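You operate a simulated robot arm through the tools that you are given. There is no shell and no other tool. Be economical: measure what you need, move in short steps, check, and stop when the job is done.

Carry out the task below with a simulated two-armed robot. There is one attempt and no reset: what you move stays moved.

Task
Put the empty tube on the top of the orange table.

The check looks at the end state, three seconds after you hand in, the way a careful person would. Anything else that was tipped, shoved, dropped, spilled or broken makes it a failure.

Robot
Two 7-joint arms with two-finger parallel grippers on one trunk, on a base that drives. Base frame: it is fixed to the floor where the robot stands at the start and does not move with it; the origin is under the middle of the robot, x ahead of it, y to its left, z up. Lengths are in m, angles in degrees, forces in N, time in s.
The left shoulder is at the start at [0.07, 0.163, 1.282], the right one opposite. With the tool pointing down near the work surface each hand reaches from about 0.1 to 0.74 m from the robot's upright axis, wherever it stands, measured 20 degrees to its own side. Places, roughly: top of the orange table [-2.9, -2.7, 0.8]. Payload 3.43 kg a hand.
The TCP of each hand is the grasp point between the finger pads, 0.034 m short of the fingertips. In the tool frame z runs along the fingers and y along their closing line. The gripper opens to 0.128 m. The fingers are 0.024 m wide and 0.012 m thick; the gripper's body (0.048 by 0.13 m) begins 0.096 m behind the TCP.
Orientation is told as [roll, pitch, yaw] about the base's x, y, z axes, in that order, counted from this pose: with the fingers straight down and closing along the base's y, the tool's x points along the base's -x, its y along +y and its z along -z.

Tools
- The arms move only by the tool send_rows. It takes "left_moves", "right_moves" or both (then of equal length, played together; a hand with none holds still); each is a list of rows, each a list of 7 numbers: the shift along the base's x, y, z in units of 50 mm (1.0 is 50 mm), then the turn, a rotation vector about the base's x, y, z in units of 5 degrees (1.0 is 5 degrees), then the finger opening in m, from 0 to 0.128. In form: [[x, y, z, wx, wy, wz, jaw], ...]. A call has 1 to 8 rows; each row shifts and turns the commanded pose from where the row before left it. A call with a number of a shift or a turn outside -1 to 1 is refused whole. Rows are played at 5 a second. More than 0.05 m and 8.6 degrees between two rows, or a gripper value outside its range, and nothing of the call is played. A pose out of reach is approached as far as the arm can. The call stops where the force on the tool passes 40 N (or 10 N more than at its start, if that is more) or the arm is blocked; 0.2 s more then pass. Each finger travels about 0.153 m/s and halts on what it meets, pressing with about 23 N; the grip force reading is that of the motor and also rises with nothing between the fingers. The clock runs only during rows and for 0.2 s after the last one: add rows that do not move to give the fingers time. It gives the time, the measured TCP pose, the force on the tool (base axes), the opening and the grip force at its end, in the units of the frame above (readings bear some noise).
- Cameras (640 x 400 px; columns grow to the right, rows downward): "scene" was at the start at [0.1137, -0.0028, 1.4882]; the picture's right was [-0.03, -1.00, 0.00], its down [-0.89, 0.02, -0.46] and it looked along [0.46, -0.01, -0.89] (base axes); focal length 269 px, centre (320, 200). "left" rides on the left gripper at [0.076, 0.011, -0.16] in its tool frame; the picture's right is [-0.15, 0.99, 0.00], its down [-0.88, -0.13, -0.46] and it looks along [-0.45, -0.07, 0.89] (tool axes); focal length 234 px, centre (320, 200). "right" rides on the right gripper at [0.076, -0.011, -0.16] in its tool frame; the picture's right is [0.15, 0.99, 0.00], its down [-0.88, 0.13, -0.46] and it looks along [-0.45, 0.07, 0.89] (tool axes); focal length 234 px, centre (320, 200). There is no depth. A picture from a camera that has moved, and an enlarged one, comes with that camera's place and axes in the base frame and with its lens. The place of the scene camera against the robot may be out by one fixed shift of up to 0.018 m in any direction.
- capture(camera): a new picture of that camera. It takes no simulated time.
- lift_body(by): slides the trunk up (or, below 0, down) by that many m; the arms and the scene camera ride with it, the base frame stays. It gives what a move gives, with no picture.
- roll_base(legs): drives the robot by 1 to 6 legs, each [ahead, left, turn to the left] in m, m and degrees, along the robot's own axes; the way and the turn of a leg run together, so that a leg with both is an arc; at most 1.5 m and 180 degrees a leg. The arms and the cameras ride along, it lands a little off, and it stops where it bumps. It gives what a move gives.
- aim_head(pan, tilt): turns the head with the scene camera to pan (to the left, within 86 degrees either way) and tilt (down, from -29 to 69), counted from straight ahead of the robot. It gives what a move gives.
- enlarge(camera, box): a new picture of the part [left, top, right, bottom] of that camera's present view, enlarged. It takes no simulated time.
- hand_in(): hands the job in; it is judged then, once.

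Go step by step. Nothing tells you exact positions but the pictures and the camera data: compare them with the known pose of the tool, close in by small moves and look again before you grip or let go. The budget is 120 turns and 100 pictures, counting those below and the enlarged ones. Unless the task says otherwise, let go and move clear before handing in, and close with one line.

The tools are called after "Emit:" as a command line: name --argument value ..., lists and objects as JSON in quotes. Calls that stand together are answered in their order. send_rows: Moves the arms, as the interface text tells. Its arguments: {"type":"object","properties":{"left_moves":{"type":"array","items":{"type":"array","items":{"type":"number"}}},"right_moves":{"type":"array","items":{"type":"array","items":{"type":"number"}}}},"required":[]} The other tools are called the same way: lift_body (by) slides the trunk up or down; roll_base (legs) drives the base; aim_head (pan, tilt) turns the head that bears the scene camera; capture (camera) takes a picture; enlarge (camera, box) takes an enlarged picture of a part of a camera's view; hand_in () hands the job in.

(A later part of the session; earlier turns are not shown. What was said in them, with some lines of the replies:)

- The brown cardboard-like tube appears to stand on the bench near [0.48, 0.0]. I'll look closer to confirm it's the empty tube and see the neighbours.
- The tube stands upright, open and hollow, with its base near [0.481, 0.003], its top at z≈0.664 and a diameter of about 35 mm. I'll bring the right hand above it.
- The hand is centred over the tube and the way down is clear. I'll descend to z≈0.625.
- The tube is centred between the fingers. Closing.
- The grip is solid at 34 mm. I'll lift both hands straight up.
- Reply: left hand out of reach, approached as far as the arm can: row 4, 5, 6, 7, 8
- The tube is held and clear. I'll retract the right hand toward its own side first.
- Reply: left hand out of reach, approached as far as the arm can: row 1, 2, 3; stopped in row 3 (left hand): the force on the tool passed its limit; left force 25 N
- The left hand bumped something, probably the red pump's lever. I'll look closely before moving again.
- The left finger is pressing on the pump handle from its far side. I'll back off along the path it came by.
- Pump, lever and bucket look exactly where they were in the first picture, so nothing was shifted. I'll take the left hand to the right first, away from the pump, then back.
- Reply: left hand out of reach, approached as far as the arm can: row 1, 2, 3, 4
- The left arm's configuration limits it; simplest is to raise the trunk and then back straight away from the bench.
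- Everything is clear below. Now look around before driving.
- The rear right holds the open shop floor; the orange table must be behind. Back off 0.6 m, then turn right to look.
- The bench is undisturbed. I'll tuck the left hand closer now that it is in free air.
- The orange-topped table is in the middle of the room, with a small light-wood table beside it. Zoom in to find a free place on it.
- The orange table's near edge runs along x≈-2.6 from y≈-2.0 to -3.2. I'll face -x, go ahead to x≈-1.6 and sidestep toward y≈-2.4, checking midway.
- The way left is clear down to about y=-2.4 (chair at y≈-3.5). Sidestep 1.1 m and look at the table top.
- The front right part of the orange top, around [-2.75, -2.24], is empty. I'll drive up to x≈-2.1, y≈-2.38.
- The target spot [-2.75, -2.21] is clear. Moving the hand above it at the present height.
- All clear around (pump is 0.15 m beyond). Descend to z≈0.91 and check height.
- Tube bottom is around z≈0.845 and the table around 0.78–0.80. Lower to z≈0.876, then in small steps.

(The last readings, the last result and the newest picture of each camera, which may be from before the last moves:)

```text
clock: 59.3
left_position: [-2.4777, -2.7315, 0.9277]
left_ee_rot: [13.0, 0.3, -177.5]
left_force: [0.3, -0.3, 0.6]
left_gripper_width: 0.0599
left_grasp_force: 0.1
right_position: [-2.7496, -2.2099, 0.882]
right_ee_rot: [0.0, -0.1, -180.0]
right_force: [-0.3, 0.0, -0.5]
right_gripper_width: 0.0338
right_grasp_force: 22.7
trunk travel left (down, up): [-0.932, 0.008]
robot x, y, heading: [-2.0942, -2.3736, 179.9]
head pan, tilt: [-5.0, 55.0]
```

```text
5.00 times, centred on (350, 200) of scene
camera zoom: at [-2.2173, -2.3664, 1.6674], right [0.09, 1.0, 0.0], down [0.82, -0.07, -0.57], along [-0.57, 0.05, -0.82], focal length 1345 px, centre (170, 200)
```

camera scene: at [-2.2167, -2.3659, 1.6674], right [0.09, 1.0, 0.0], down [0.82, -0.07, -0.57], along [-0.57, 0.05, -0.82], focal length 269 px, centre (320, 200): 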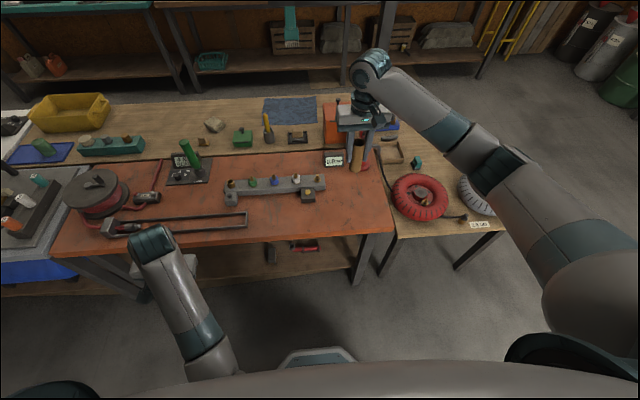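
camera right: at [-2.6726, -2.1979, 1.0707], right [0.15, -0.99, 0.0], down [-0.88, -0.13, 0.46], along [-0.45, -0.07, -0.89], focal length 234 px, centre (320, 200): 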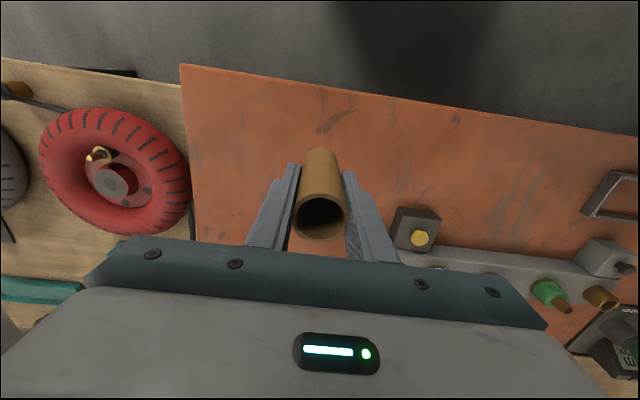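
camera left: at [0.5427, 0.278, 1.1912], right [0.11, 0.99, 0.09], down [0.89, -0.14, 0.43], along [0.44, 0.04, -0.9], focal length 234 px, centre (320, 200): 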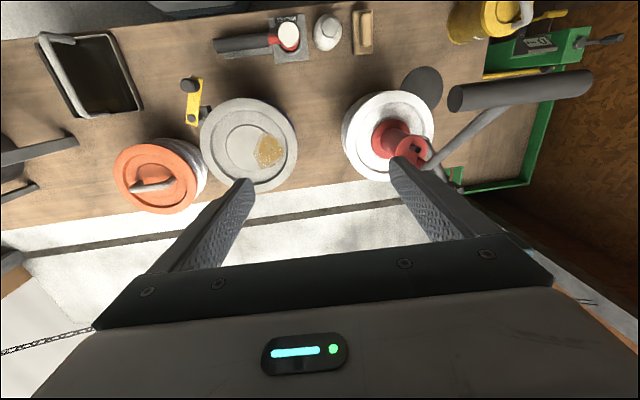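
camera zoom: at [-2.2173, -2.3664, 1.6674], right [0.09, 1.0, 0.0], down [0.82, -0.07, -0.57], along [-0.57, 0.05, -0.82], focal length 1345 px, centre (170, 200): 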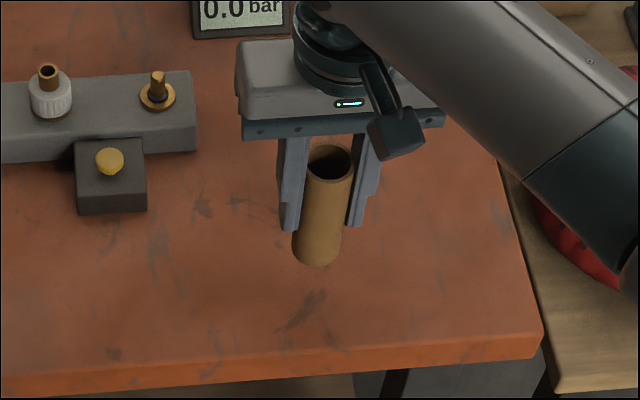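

Emit:
send_rows --right_moves '[[0, 0, -0.1, 0, 0, 0, 0.02], [0, 0, -0.1, 0, 0, 0, 0.02], [0, 0, 0, 0, 0, 0, 0.02]]'

Emit:
send_rows --right_moves '[[0, 0, -0.06, 0, 0, 0, 0.02], [0, 0, 0, 0, 0, 0, 0.02]]'

Emit:
send_rows --right_moves '[[0, 0, -0.06, 0, 0, 0, 0.02], [0, 0, 0, 0, 0, 0, 0.02]]'

```text
clock: 60.1
left_position: [-2.4772, -2.7309, 0.9285]
left_ee_rot: [13.1, 0.4, -177.6]
left_force: [-0.8, 0.1, 1.5]
left_gripper_width: 0.06
left_grasp_force: 0.1
right_position: [-2.7513, -2.2107, 0.8736]
right_ee_rot: [0.0, 0.0, 180.0]
right_force: [-0.6, 0.3, 0.0]
right_gripper_width: 0.0337
right_grasp_force: 22.9
trunk travel left (down, up): [-0.932, 0.008]
robot x, y, heading: [-2.0961, -2.3687, 179.7]
head pan, tilt: [-5.0, 55.0]
```

```text
clock: 60.7
left_position: [-2.477, -2.731, 0.9294]
left_ee_rot: [13.0, 0.3, -177.5]
left_force: [-0.8, 0.0, 0.1]
left_gripper_width: 0.0599
left_grasp_force: 0.1
right_position: [-2.7489, -2.2108, 0.8695]
right_ee_rot: [-0.1, 0.0, 179.9]
right_force: [0.3, -0.2, -0.1]
right_gripper_width: 0.0338
right_grasp_force: 23.0
trunk travel left (down, up): [-0.932, 0.008]
robot x, y, heading: [-2.0947, -2.3706, 180.1]
head pan, tilt: [-5.0, 55.0]
```

```text
clock: 61.3
left_position: [-2.478, -2.7311, 0.9283]
left_ee_rot: [13.1, 0.4, -177.5]
left_force: [0.4, -0.8, -0.3]
left_gripper_width: 0.06
left_grasp_force: 0.1
right_position: [-2.7512, -2.2108, 0.8661]
right_ee_rot: [0.0, 0.1, 180.1]
right_force: [1.2, 0.0, -0.7]
right_gripper_width: 0.0336
right_grasp_force: 22.9
trunk travel left (down, up): [-0.932, 0.008]
robot x, y, heading: [-2.0941, -2.3718, 180.1]
head pan, tilt: [-5.0, 55.0]
```

Emit:
send_rows --right_moves '[[0, 0, -0.06, 0, 0, 0, 0.02], [0, 0, 0, 0, 0, 0, 0.02]]'

Emit:
send_rows --right_moves '[[0, 0, -0.06, 0, 0, 0, 0.02], [0, 0, 0, 0, 0, 0, 0.02]]'

Emit:
enlarge --camera "scene" --box '[310, 160, 390, 240]'

```text
clock: 61.9
left_position: [-2.4774, -2.7309, 0.9285]
left_ee_rot: [13.1, 0.3, -177.5]
left_force: [-0.6, 0.2, 0.0]
left_gripper_width: 0.0599
left_grasp_force: 0.1
right_position: [-2.7504, -2.2104, 0.8632]
right_ee_rot: [0.0, 0.1, 180.0]
right_force: [0.1, 0.2, -0.7]
right_gripper_width: 0.0338
right_grasp_force: 23.1
trunk travel left (down, up): [-0.932, 0.008]
robot x, y, heading: [-2.0912, -2.372, 179.9]
head pan, tilt: [-5.0, 55.0]
```

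```text
clock: 62.5
left_position: [-2.478, -2.731, 0.929]
left_ee_rot: [13.0, 0.3, -177.4]
left_force: [-0.5, -0.1, 0.7]
left_gripper_width: 0.0601
left_grasp_force: 0.1
right_position: [-2.7513, -2.2105, 0.8595]
right_ee_rot: [0.0, -0.1, -180.1]
right_force: [0.7, 0.9, -1.0]
right_gripper_width: 0.0336
right_grasp_force: 23.0
trunk travel left (down, up): [-0.932, 0.008]
robot x, y, heading: [-2.0944, -2.3699, 180.2]
head pan, tilt: [-5.0, 55.0]
```

```text
5.00 times, centred on (350, 200) of scene
camera zoom: at [-2.2174, -2.3665, 1.6674], right [0.09, 1.0, 0.0], down [0.82, -0.07, -0.57], along [-0.57, 0.05, -0.82], focal length 1345 px, centre (170, 200)
```

zoom: 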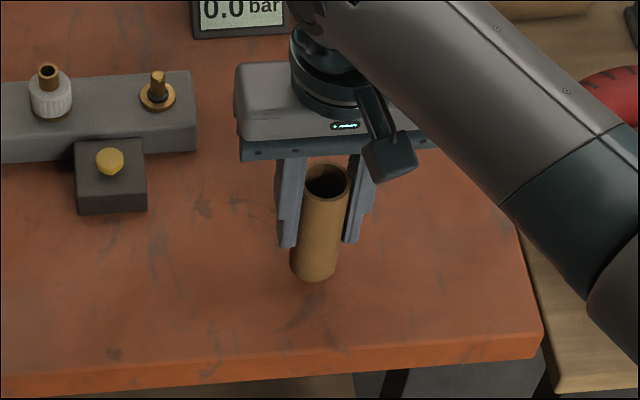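

Not in contact yet; continuing in 3 mm steps.

Emit:
send_rows --right_moves '[[0, 0, -0.06, 0, 0, 0, 0.02], [0, 0, 0, 0, 0, 0, 0.02]]'

Emit:
send_rows --right_moves '[[0, 0, -0.06, 0, 0, 0, 0.02], [0, 0, 0, 0, 0, 0, 0.02]]'

Emit:
enlarge --camera "right" --box '[220, 80, 420, 260]'

```text
clock: 63.1
left_position: [-2.4782, -2.7311, 0.9291]
left_ee_rot: [13.1, 0.3, -177.5]
left_force: [-0.3, -0.2, 0.7]
left_gripper_width: 0.0601
left_grasp_force: 0.1
right_position: [-2.7507, -2.2096, 0.8567]
right_ee_rot: [0.1, 0.0, 180.0]
right_force: [0.0, 0.0, -0.7]
right_gripper_width: 0.0337
right_grasp_force: 23.1
trunk travel left (down, up): [-0.932, 0.008]
robot x, y, heading: [-2.0942, -2.3738, 180.2]
head pan, tilt: [-5.0, 55.0]
```

```text
clock: 63.7
left_position: [-2.4778, -2.7311, 0.9291]
left_ee_rot: [13.1, 0.2, -177.4]
left_force: [-0.2, -0.6, -0.2]
left_gripper_width: 0.06
left_grasp_force: 0.0
right_position: [-2.7495, -2.2111, 0.8545]
right_ee_rot: [0.0, 0.0, 179.9]
right_force: [0.0, -0.2, -0.4]
right_gripper_width: 0.0338
right_grasp_force: 23.0
trunk travel left (down, up): [-0.932, 0.008]
robot x, y, heading: [-2.0941, -2.3692, 180.0]
head pan, tilt: [-5.0, 55.0]
```

```text
2.22 times, centred on (320, 170) of right
camera zoom: at [-2.6729, -2.1981, 1.0136], right [0.15, -0.99, 0.0], down [-0.88, -0.13, 0.46], along [-0.45, -0.07, -0.89], focal length 520 px, centre (320, 267)
```

zoom: 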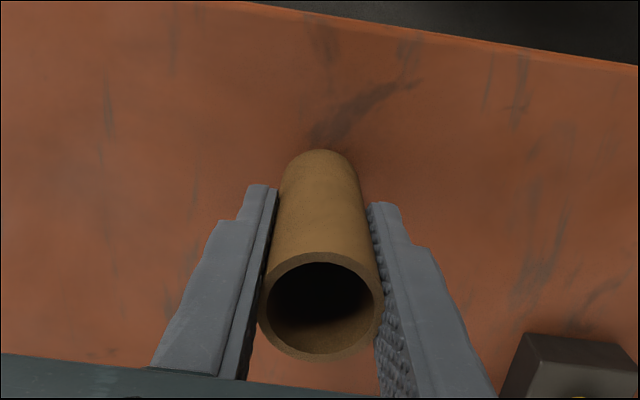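

Emit:
send_rows --right_moves '[[0, 0, -0.06, 0, 0, 0, 0.02], [0, 0, 0, 0, 0, 0, 0.02]]'

Emit:
send_rows --right_moves '[[0, 0, -0.06, 0, 0, 0, 0.02], [0, 0, 0, 0, 0, 0, 0.02]]'

Emit:
send_rows --right_moves '[[0, 0, -0.06, 0, 0, 0, 0.02], [0, 0, 0, 0, 0, 0, 0.02]]'

Emit:
capture --camera "right"

```text
clock: 64.3
left_position: [-2.4783, -2.7321, 0.9285]
left_ee_rot: [13.1, 0.3, -177.6]
left_force: [0.0, -0.1, -0.1]
left_gripper_width: 0.0601
left_grasp_force: 0.1
right_position: [-2.7515, -2.2104, 0.8502]
right_ee_rot: [0.0, 0.0, -180.0]
right_force: [-0.1, -0.4, 0.2]
right_gripper_width: 0.0336
right_grasp_force: 23.1
trunk travel left (down, up): [-0.932, 0.008]
robot x, y, heading: [-2.0969, -2.3724, 179.9]
head pan, tilt: [-5.0, 55.0]
```

```text
clock: 64.9
left_position: [-2.4775, -2.7322, 0.9281]
left_ee_rot: [13.2, 0.3, -177.4]
left_force: [-0.6, -0.1, 0.1]
left_gripper_width: 0.0601
left_grasp_force: 0.0
right_position: [-2.7497, -2.2105, 0.8473]
right_ee_rot: [0.0, 0.1, 180.0]
right_force: [0.3, 1.2, -0.1]
right_gripper_width: 0.0337
right_grasp_force: 23.1
trunk travel left (down, up): [-0.932, 0.008]
robot x, y, heading: [-2.096, -2.3709, 180.0]
head pan, tilt: [-5.0, 55.0]
```

```text
clock: 65.5
left_position: [-2.477, -2.7306, 0.929]
left_ee_rot: [13.1, 0.3, -177.6]
left_force: [-0.3, -0.1, -0.2]
left_gripper_width: 0.0599
left_grasp_force: 0.0
right_position: [-2.7502, -2.2107, 0.8469]
right_ee_rot: [0.1, -0.1, 180.0]
right_force: [-0.9, 3.3, 13.3]
right_gripper_width: 0.0338
right_grasp_force: 23.5
trunk travel left (down, up): [-0.932, 0.008]
robot x, y, heading: [-2.0959, -2.3716, 180.0]
head pan, tilt: [-5.0, 55.0]
```

```text
60 pictures are left
camera right: at [-2.6725, -2.1982, 1.0067], right [0.15, -0.99, 0.0], down [-0.88, -0.13, 0.46], along [-0.45, -0.07, -0.89], focal length 234 px, centre (320, 200)
```

right: 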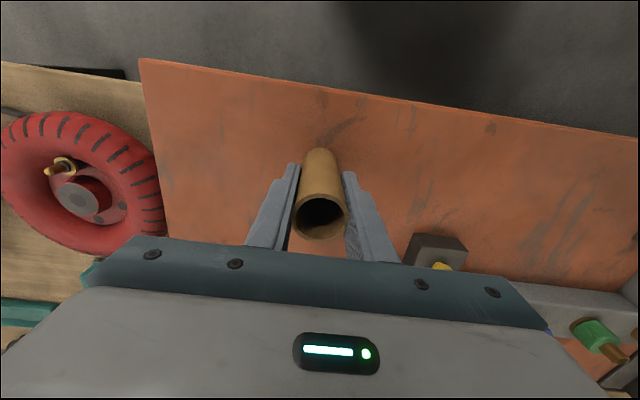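

Contact: 13 N upward, so the tube rests on the top. I'll ease up 1 mm and open the fingers slowly, a little at a time.

Emit:
send_rows --right_moves '[[0, 0, 0.03, 0, 0, 0, 0.02], [0, 0, 0, 0, 0, 0, 0.034], [0, 0, 0, 0, 0, 0, 0.038], [0, 0, 0, 0, 0, 0, 0.045], [0, 0, 0, 0, 0, 0, 0.06], [0, 0, 0, 0, 0, 0, 0.07], [0, 0, 0, 0, 0, 0, 0.07]]'

Emit:
capture --camera "right"

Emit:
enlarge --camera "scene" --box '[310, 160, 390, 240]'

```text
clock: 67.1
left_position: [-2.4788, -2.7317, 0.9281]
left_ee_rot: [13.1, 0.2, -177.5]
left_force: [0.2, -0.4, 0.0]
left_gripper_width: 0.0599
left_grasp_force: 0.1
right_position: [-2.7508, -2.21, 0.8466]
right_ee_rot: [0.0, 0.0, 179.9]
right_force: [-0.1, -0.2, -0.4]
right_gripper_width: 0.0698
right_grasp_force: 0.0
trunk travel left (down, up): [-0.932, 0.008]
robot x, y, heading: [-2.096, -2.3727, 180.1]
head pan, tilt: [-5.0, 55.0]
```

```text
59 pictures are left
camera right: at [-2.6733, -2.1985, 1.0065], right [0.15, -0.99, 0.0], down [-0.88, -0.13, 0.46], along [-0.45, -0.07, -0.89], focal length 234 px, centre (320, 200)
```

right: 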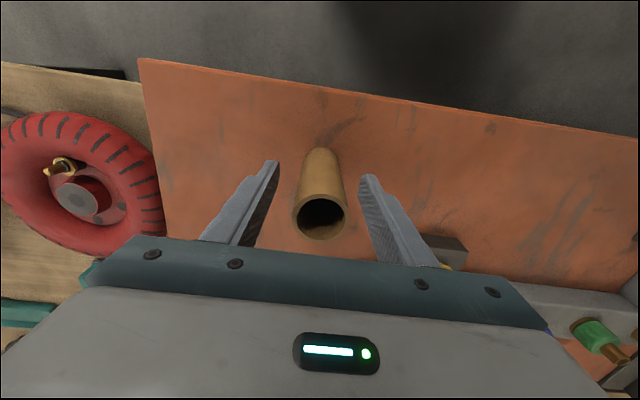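

```text
5.00 times, centred on (350, 200) of scene
camera zoom: at [-2.2175, -2.3666, 1.6674], right [0.09, 1.0, 0.0], down [0.82, -0.07, -0.57], along [-0.57, 0.05, -0.82], focal length 1345 px, centre (170, 200)
```

zoom: 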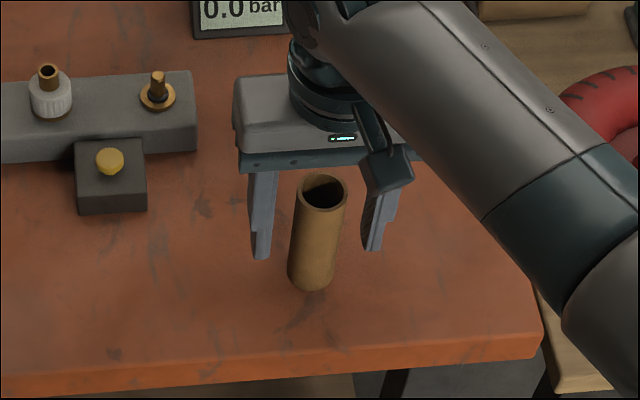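

The tube stands free and upright between the open fingers. Now straight up, then check.

Emit:
send_rows --right_moves '[[0, 0, 0.4, 0, 0, 0, 0.07], [0, 0, 0.7, 0, 0, 0, 0.07], [0, 0, 0.9, 0, 0, 0, 0.07], [0, 0, 0.9, 0, 0, 0, 0.07], [0, 0, 0.9, 0, 0, 0, 0.07], [0, 0, 0.8, 0, 0, 0, 0.07], [0, 0, 0, 0, 0, 0, 0.07]]'

Emit:
send_rows --right_moves '[[0.8, 0.1, 0, 0, 0, 0, 0.07], [0.9, 0.1, 0, 0, 0, 0, 0.07], [0.9, 0.1, 0, 0, 0, 0, 0.07], [0.9, 0.1, 0, 0, 0, 0, 0.07], [0.9, 0.1, 0, 0, 0, 0, 0.07], [0.8, 0.1, 0, 0, 0, 0, 0.07], [0, 0, 0, 0, 0, 0, 0.07]]'

Emit:
capture --camera "scene"

```text
clock: 68.7
left_position: [-2.4786, -2.7322, 0.9279]
left_ee_rot: [13.0, 0.3, -177.6]
left_force: [0.0, -0.9, -0.1]
left_gripper_width: 0.0598
left_grasp_force: 0.2
right_position: [-2.7502, -2.2106, 1.0768]
right_ee_rot: [-0.1, 0.0, 180.1]
right_force: [-0.1, -0.3, 0.6]
right_gripper_width: 0.0698
right_grasp_force: 0.0
trunk travel left (down, up): [-0.932, 0.008]
robot x, y, heading: [-2.0978, -2.3748, 180.0]
head pan, tilt: [-5.0, 55.0]
```

```text
clock: 70.3
left_position: [-2.4782, -2.731, 0.928]
left_ee_rot: [13.2, 0.2, -177.6]
left_force: [-0.1, -0.3, 0.7]
left_gripper_width: 0.06
left_grasp_force: 0.0
right_position: [-2.4928, -2.1797, 1.075]
right_ee_rot: [0.0, -0.1, 180.0]
right_force: [-0.5, 0.0, -0.2]
right_gripper_width: 0.07
right_grasp_force: 0.0
trunk travel left (down, up): [-0.932, 0.008]
robot x, y, heading: [-2.0975, -2.3721, 180.1]
head pan, tilt: [-5.0, 55.0]
```

```text
57 pictures are left
camera scene: at [-2.2181, -2.3667, 1.6673], right [0.09, 1.0, 0.0], down [0.82, -0.07, -0.57], along [-0.57, 0.05, -0.82], focal length 269 px, centre (320, 200)
```

scene: 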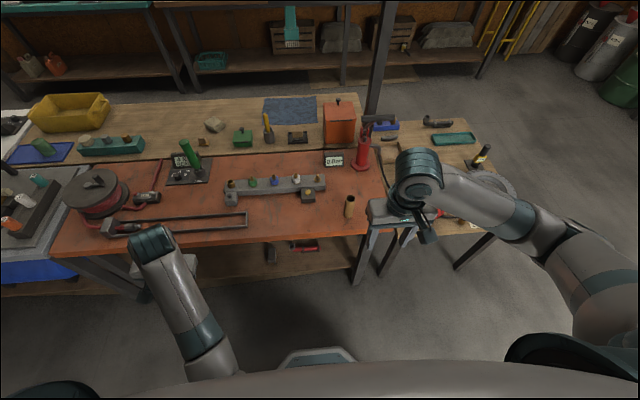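

The tube stands upright on the orange table top. Both hands are clear and nothing around it has moved, so I'm handing in.

Emit:
hand_in

```text
The job is handed in.
```

The empty tube is standing upright on the orange table top, and both hands are clear. While backing away from the bench, the left hand briefly pressed against the red pump's lever. In the pictures afterwards nothing had shifted.
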